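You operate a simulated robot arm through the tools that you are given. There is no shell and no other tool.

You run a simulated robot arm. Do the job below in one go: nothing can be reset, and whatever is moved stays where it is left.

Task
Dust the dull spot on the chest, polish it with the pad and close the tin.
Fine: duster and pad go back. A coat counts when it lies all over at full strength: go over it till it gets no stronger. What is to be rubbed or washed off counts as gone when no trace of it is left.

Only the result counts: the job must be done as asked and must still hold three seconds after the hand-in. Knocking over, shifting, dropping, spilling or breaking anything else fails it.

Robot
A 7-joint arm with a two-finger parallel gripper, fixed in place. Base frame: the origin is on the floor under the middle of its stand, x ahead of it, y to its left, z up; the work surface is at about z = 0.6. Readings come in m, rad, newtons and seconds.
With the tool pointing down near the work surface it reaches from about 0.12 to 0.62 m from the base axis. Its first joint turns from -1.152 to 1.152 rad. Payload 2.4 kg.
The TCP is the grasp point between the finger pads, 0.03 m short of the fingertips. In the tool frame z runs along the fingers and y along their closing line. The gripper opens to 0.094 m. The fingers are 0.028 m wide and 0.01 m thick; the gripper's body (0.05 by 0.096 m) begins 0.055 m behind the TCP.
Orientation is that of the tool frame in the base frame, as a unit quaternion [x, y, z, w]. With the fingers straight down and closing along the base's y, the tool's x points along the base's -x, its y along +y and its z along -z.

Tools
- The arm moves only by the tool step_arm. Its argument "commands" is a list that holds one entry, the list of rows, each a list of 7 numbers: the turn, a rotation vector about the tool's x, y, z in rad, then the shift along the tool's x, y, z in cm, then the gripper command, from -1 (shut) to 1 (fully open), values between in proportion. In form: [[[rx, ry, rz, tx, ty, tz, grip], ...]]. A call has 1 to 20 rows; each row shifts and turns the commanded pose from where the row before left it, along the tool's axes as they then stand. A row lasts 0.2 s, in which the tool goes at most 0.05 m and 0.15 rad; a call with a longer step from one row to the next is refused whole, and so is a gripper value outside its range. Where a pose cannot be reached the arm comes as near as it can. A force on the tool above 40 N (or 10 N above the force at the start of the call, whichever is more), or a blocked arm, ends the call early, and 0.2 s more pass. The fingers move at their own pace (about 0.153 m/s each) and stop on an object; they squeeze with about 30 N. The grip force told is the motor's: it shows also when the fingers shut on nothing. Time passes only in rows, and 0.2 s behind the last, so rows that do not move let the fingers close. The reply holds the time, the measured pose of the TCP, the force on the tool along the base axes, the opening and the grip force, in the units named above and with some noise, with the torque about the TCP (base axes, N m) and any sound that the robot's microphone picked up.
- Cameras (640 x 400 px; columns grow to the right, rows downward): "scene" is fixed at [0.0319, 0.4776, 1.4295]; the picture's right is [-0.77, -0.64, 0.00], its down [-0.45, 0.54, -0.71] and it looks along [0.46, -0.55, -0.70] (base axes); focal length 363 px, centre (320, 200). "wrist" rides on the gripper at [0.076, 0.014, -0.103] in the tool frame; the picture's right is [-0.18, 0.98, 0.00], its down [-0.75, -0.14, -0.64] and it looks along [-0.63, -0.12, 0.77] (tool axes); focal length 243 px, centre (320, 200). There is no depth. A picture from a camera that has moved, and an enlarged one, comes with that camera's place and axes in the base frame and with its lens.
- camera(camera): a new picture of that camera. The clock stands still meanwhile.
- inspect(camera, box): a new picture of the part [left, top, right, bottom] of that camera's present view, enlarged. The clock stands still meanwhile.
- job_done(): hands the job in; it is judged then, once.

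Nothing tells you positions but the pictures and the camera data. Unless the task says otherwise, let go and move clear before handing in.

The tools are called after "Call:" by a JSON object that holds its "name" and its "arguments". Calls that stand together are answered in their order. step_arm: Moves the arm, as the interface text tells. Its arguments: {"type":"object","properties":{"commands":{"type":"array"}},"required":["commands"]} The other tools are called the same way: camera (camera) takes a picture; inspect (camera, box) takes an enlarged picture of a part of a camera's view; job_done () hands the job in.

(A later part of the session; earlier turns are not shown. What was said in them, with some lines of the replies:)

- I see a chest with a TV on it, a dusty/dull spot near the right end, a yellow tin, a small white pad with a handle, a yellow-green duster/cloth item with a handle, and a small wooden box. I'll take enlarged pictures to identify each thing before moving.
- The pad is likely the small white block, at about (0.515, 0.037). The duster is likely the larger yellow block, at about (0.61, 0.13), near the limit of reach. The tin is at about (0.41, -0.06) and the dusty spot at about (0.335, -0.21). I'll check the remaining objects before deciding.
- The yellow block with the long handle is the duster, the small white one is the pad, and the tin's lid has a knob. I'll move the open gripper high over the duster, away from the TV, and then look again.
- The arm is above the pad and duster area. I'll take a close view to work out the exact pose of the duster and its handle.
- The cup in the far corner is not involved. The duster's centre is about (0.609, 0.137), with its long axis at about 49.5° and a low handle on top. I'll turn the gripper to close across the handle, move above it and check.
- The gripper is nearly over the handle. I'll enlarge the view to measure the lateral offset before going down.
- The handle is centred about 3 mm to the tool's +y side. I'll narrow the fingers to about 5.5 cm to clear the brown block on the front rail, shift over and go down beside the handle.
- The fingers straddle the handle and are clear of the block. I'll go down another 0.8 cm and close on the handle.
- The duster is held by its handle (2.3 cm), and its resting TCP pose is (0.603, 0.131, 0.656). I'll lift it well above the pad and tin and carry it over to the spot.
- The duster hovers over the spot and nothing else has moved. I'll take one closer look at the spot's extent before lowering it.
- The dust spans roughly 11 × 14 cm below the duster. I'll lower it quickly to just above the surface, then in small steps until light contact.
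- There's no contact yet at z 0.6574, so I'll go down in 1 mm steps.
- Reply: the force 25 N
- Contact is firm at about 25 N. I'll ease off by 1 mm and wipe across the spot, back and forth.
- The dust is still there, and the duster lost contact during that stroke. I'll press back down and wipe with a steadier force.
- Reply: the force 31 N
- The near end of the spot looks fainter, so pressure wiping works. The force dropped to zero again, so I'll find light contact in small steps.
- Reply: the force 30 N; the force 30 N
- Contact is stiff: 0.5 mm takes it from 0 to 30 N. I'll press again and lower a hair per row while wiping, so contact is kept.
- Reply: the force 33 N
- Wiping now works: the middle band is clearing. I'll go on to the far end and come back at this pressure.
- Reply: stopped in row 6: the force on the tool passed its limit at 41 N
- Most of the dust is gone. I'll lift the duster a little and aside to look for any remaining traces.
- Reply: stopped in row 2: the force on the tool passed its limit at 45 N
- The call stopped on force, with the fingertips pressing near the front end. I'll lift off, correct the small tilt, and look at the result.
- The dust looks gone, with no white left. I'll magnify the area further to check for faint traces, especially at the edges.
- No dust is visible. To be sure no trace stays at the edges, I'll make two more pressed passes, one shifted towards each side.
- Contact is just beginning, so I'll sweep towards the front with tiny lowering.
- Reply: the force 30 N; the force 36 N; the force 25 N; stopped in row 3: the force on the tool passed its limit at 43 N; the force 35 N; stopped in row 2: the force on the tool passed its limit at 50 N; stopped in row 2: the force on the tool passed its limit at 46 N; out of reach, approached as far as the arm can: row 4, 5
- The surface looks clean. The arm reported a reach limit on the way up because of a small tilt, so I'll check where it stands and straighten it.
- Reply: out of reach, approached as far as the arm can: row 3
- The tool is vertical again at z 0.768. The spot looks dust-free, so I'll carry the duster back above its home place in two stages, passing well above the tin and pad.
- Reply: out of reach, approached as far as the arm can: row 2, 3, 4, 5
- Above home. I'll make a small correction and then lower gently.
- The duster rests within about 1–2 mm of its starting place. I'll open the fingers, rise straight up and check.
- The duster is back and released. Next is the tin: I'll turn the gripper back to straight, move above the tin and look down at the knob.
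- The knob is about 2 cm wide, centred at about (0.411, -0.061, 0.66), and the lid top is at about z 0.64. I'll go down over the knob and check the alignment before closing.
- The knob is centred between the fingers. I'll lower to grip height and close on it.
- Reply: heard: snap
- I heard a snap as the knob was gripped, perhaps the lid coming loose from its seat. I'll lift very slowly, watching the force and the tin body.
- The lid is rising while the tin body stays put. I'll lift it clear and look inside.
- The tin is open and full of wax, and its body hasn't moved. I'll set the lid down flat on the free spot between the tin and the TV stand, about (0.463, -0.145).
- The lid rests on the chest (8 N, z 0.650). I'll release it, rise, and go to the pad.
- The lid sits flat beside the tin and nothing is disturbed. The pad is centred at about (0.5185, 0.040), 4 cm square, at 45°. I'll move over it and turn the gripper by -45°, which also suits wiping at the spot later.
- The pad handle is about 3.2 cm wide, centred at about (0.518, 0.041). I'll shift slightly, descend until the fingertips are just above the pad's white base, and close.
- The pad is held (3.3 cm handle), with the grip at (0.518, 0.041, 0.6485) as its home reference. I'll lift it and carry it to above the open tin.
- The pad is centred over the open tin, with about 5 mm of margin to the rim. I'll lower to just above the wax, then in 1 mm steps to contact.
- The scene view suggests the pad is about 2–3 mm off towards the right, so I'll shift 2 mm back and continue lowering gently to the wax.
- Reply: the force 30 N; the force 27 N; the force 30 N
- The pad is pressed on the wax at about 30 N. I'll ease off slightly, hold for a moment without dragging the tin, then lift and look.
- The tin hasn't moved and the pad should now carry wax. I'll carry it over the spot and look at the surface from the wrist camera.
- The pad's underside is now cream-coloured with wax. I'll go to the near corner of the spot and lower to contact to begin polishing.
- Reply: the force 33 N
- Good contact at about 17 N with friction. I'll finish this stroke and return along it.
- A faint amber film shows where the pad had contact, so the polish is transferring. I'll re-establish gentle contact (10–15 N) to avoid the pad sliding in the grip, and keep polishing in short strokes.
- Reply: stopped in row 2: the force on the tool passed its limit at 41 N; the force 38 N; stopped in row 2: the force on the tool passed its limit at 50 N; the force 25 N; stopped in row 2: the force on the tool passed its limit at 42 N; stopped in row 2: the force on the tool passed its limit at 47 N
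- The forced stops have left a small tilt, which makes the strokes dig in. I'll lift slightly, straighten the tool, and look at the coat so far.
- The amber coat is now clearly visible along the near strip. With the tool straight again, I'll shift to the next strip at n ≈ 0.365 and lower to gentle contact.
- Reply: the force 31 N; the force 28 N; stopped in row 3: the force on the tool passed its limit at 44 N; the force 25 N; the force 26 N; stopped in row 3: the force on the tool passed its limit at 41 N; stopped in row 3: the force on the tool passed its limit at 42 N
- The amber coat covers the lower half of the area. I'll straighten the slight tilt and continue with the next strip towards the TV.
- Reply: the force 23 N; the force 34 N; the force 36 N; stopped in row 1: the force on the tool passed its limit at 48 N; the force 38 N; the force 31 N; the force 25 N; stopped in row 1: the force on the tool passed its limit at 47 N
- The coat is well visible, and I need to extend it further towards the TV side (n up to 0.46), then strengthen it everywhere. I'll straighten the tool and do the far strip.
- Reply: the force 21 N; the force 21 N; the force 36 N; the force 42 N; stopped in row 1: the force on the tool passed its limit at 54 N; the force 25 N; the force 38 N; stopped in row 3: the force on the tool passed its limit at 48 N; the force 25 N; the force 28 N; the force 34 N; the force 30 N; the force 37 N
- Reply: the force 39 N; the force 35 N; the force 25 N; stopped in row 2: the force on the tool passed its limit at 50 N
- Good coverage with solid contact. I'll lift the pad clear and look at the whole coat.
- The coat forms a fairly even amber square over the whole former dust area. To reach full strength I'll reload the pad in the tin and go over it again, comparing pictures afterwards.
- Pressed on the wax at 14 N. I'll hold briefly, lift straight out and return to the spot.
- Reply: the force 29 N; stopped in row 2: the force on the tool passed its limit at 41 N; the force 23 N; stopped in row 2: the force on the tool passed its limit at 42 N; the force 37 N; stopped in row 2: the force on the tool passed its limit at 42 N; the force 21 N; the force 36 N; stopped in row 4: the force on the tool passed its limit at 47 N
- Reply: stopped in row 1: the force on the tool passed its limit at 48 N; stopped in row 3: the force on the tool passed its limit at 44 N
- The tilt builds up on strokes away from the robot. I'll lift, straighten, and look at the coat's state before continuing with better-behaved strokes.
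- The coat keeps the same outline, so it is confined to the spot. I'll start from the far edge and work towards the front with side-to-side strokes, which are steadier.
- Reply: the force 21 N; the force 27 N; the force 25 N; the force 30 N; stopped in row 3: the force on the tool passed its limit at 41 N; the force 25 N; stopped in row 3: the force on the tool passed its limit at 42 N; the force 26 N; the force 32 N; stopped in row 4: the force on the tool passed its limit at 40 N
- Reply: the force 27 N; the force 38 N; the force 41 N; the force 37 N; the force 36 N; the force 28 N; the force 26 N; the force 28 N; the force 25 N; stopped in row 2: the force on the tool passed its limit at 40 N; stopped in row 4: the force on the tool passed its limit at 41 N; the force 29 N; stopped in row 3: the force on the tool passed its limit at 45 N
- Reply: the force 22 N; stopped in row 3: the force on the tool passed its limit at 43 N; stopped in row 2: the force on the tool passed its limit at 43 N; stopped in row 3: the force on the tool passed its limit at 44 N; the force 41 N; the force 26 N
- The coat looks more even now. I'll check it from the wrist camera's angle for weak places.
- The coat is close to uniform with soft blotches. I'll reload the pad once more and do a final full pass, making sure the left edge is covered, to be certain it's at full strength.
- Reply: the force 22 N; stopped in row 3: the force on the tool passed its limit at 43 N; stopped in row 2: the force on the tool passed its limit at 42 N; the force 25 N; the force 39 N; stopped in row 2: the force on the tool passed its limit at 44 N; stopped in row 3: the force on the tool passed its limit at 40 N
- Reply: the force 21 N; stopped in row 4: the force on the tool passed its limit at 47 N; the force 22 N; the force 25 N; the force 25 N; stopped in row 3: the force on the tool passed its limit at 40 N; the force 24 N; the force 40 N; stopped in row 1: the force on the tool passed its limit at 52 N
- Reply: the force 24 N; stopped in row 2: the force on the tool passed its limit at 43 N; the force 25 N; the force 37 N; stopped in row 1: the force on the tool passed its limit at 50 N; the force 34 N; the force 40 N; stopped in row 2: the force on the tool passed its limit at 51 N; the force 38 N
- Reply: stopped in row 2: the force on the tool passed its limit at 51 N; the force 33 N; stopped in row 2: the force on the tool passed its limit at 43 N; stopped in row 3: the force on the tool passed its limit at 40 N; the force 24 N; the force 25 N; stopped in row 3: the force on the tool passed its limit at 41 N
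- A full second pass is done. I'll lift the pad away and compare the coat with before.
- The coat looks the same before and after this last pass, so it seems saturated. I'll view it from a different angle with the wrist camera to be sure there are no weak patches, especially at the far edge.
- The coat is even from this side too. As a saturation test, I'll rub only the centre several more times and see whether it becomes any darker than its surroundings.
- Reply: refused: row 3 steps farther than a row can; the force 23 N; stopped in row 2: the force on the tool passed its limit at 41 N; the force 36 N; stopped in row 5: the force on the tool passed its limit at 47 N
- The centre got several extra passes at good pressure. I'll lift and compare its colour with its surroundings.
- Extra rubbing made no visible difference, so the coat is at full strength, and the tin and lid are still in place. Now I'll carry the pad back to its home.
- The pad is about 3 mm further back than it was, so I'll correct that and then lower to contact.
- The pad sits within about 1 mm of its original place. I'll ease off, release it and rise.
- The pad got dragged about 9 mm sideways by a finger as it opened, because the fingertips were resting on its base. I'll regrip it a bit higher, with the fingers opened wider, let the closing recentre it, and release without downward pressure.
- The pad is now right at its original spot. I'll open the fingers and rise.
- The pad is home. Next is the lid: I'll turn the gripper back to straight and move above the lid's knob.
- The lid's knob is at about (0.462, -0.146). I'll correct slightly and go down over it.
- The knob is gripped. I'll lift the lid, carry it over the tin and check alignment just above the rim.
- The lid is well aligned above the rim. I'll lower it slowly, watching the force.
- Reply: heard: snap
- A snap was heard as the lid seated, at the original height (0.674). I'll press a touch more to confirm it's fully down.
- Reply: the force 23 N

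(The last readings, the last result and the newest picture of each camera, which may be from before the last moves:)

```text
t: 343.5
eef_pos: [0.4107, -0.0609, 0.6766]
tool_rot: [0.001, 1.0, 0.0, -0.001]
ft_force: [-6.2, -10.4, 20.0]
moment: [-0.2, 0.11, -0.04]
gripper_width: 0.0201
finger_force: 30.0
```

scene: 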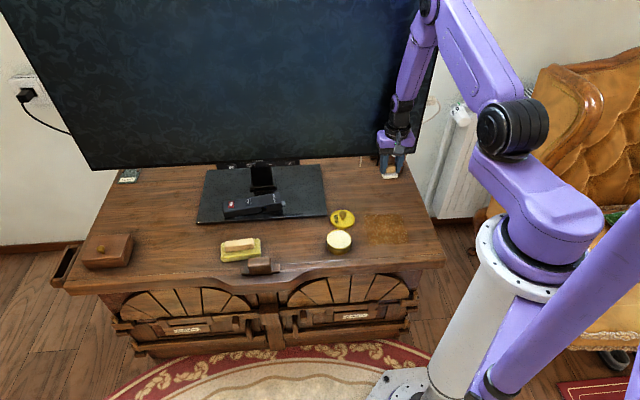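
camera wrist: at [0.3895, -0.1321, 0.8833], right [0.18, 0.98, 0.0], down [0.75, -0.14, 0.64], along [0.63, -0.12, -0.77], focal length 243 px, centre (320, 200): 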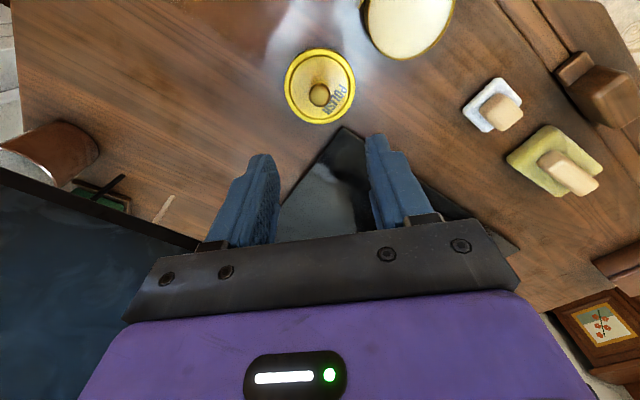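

Call:
{"name": "step_arm", "arguments": {"commands": [[[0, 0, 0, 0.03, -0.05, -0.03, -1], [0, 0, 0, 0, 0, 0, -1]]]}}

Call:
{"name": "inspect", "arguments": {"camera": "wrist", "box": [220, 40, 420, 210]}}

```text
t: 344.1
eef_pos: [0.4104, -0.0603, 0.676]
tool_rot: [-0.001, 1.0, 0.0, -0.001]
ft_force: [-4.3, -4.2, 10.6]
moment: [-0.11, 0.08, 0.03]
gripper_width: 0.0201
finger_force: 30.1
```

```text
2.35 times, centred on (320, 125) of wrist
camera zoom: at [0.3351, -0.0457, 0.7797], right [0.18, 0.98, 0.0], down [0.76, -0.14, 0.64], along [0.63, -0.12, -0.77], focal length 571 px, centre (320, 376)
```

zoom: 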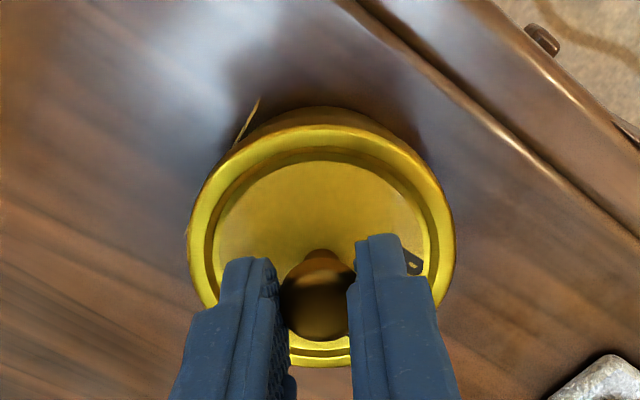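

Call:
{"name": "step_arm", "arguments": {"commands": [[[0, 0, 0, 0.03, -0.03, -0.01, -1], [0, 0, 0, 0, 0, 0, -1]]]}}

```text
t: 344.7
eef_pos: [0.4114, -0.0604, 0.6771]
tool_rot: [-0.003, 1.0, 0.001, -0.001]
ft_force: [0.2, 2.4, 5.4]
moment: [0.08, -0.04, 0.03]
gripper_width: 0.02
finger_force: 29.5
```

Side forces are now near zero with light down pressure. I'll open the fingers gently and rise.

Call:
{"name": "step_arm", "arguments": {"commands": [[[0, 0, 0, 0, 0, 0, -0.5], [0, 0, 0, 0, 0, 0, -0.3], [0, 0, 0, 0, 0, 0, 0.0], [0, 0, 0, 0, 0, 0, 0.17], [0, 0, 0, 0, 0, 0, 0.17]]]}}

Call:
{"name": "inspect", "arguments": {"camera": "scene", "box": [310, 205, 370, 260]}}

Call:
{"name": "step_arm", "arguments": {"commands": [[[0, 0, 0, 0, 0, -0.5, 0.17], [0, 0, 0, 0, 0, -1.5, 0.17], [0, 0, 0, 0, 0, -3.0, 0.17], [0, 0, 0, 0, 0, -4.0, 0.17], [0, 0, 0, 0, 0, -3.5, 0.17], [0, 0, 0, 0, 0, 0, 0.17]]]}}

Call:
{"name": "inspect", "arguments": {"camera": "scene", "box": [310, 215, 370, 265]}}

Call:
{"name": "inspect", "arguments": {"camera": "wrist", "box": [250, 30, 390, 140]}}

```text
t: 345.9
eef_pos: [0.4096, -0.062, 0.6759]
tool_rot: [-0.001, 1.0, 0.0, -0.001]
ft_force: [-0.3, 1.1, 0.2]
moment: [0.0, -0.02, -0.02]
gripper_width: 0.0551
finger_force: 0.1
```

```text
7.27 times, centred on (340, 232) of scene
camera zoom: at [0.0319, 0.4776, 1.4295], right [-0.77, -0.64, 0.0], down [-0.45, 0.54, -0.71], along [0.46, -0.55, -0.7], focal length 2640 px, centre (174, -36)
```

zoom: 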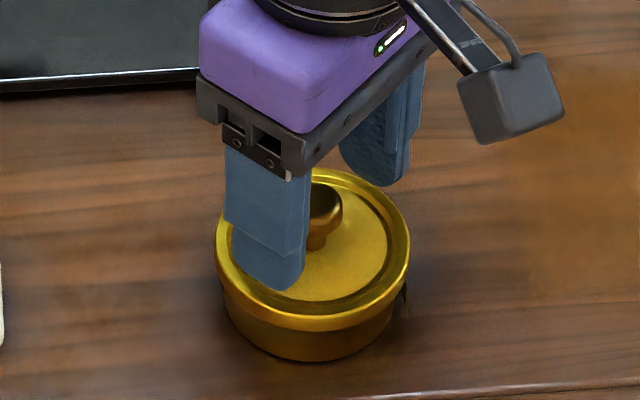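

```text
t: 347.3
eef_pos: [0.4107, -0.0625, 0.8013]
tool_rot: [0.0, 1.0, -0.001, -0.002]
ft_force: [0.3, -0.3, 0.6]
moment: [0.0, -0.01, 0.0]
gripper_width: 0.0548
finger_force: 0.0
```

```text
8.00 times, centred on (340, 240) of scene
camera zoom: at [0.0319, 0.4776, 1.4295], right [-0.77, -0.64, 0.0], down [-0.45, 0.54, -0.71], along [0.46, -0.55, -0.7], focal length 2904 px, centre (160, -120)
```

zoom: 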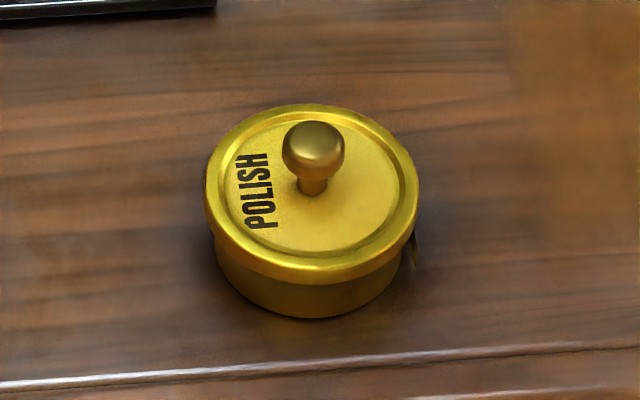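

```text
3.64 times, centred on (320, 85) of wrist
camera zoom: at [0.3355, -0.0484, 0.9048], right [0.18, 0.98, 0.0], down [0.76, -0.14, 0.64], along [0.63, -0.12, -0.77], focal length 882 px, centre (320, 618)
```

zoom: 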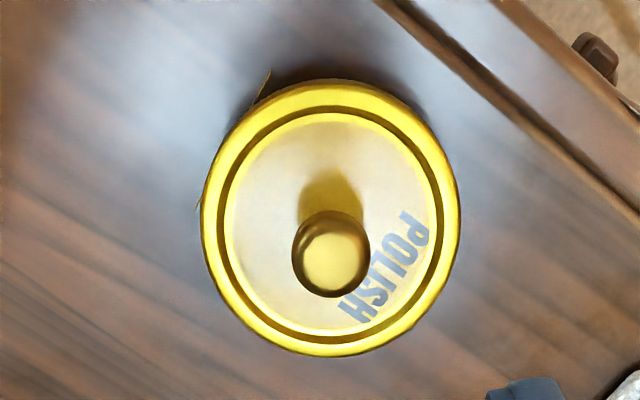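

The tin is closed with its lid seated as at the start and the body in place. I'll move the empty gripper up and clear, back near its starting pose, and inspect everything once more.

Call:
{"name": "step_arm", "arguments": {"commands": [[[0, 0, 0, 0, 0, -3.0, 0.5], [0, 0, 0, 0.8, -2.0, -2.5, 1], [0, 0, 0, 1.2, -3.0, -2.5, 1], [0, 0, 0, 1.5, -3.5, -2.0, 1], [0, 0, 0, 1.5, -3.5, -1.5, 1], [0, 0, 0, 1.2, -3.0, -1.0, 1], [0, 0, 0, 0.4, -1.2, -0.5, 1], [0, 0, 0, 0, 0, 0, 1]]]}}

Call:
{"name": "camera", "arguments": {"camera": "wrist"}}

Call:
{"name": "inspect", "arguments": {"camera": "wrist", "box": [240, 0, 480, 150]}}

Call:
{"name": "camera", "arguments": {"camera": "scene"}}

Call:
{"name": "inspect", "arguments": {"camera": "scene", "box": [200, 190, 440, 300]}}

```text
t: 349.1
eef_pos: [0.3447, -0.224, 0.9317]
tool_rot: [-0.001, 1.0, 0.0, -0.001]
ft_force: [-0.2, -0.6, -0.4]
moment: [0.0, 0.02, 0.0]
gripper_width: 0.0942
finger_force: 0.0
```

```text
taken
camera wrist: at [0.2693, -0.2088, 1.0356], right [0.18, 0.98, 0.0], down [0.76, -0.14, 0.64], along [0.63, -0.12, -0.77], focal length 243 px, centre (320, 200)
```

wrist: 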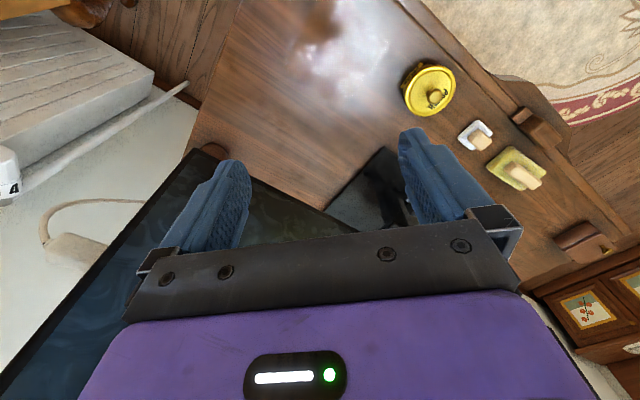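

```text
2.67 times, centred on (360, 75) of wrist
camera zoom: at [0.2693, -0.2088, 1.0356], right [0.18, 0.98, 0.0], down [0.76, -0.14, 0.64], along [0.63, -0.12, -0.77], focal length 647 px, centre (213, 533)
```

zoom: 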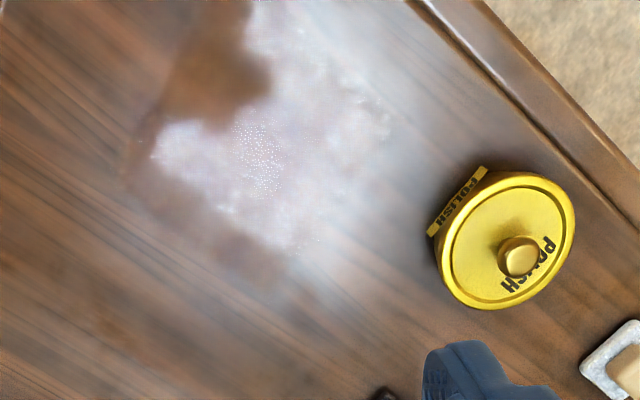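

```text
taken
```

scene: 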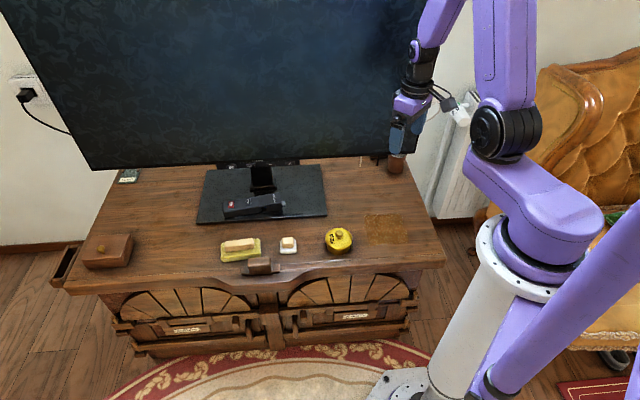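

```text
2.67 times, centred on (320, 245) of scene
camera zoom: at [0.0319, 0.4776, 1.4295], right [-0.77, -0.64, 0.0], down [-0.45, 0.54, -0.71], along [0.46, -0.55, -0.7], focal length 968 px, centre (320, 80)
```

zoom: 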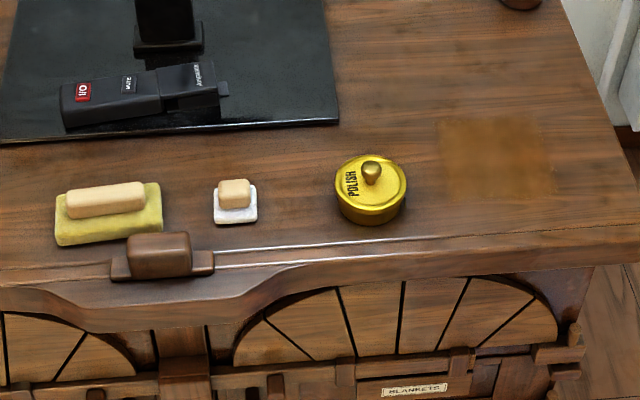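

Call:
{"name": "inspect", "arguments": {"camera": "wrist", "box": [280, 0, 400, 110]}}

Call:
{"name": "inspect", "arguments": {"camera": "scene", "box": [358, 205, 418, 248]}}

```text
3.64 times, centred on (340, 55) of wrist
camera zoom: at [0.2693, -0.2088, 1.0356], right [0.18, 0.98, 0.0], down [0.76, -0.14, 0.64], along [0.63, -0.12, -0.77], focal length 882 px, centre (247, 727)
```

zoom: 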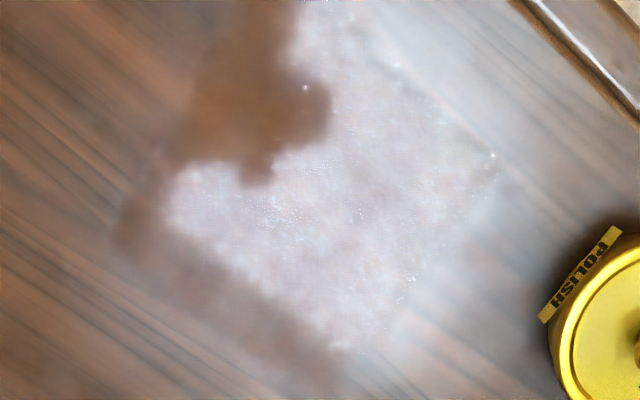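

```text
9.30 times, centred on (388, 226) of scene
camera zoom: at [0.0319, 0.4776, 1.4295], right [-0.77, -0.64, 0.0], down [-0.45, 0.54, -0.71], along [0.46, -0.55, -0.7], focal length 3376 px, centre (-313, -46)
```

zoom: 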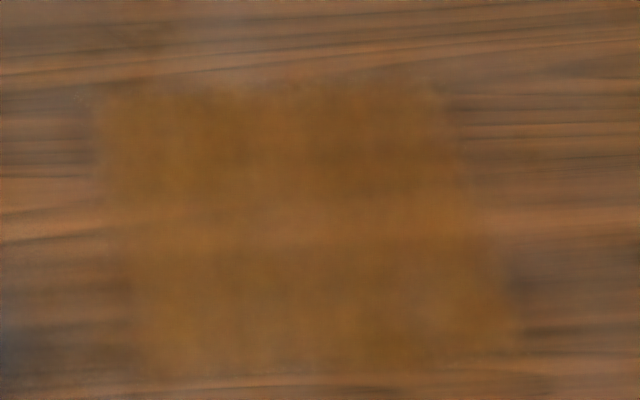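

Everything is as it should be: the dust is gone and the whole spot carries an even, saturated gloss coat. The duster and pad are back in place, the tin is closed with its lid snapped on, and the gripper is empty and clear. I'm handing in the job.

Call:
{"name": "job_done", "arguments": {}}

```text
The job is handed in.
```

I dusted and polished the dull spot, put the duster and pad back, and closed the tin. The job is handed in, but I haven't seen the judge's result.

- **Dust:** no trace is visible on the spot in any of the close-up views.
- **Polish:** the coat covers the whole spot. I loaded the pad three times, and rubbing the centre several more times at the end made no visible difference.
- **Duster and pad:** both are within about 1–2 mm of where they started. The pad slid about 9 mm when I first let go, so I picked it up again and set it right.
- **Tin:** the lid snapped back on at its original height. The tin itself sits about 1.5–2 mm from where it started, because it shifted slightly as I closed it.

Nothing else on the chest appears to have moved, and the gripper is empty and back near its starting pose.
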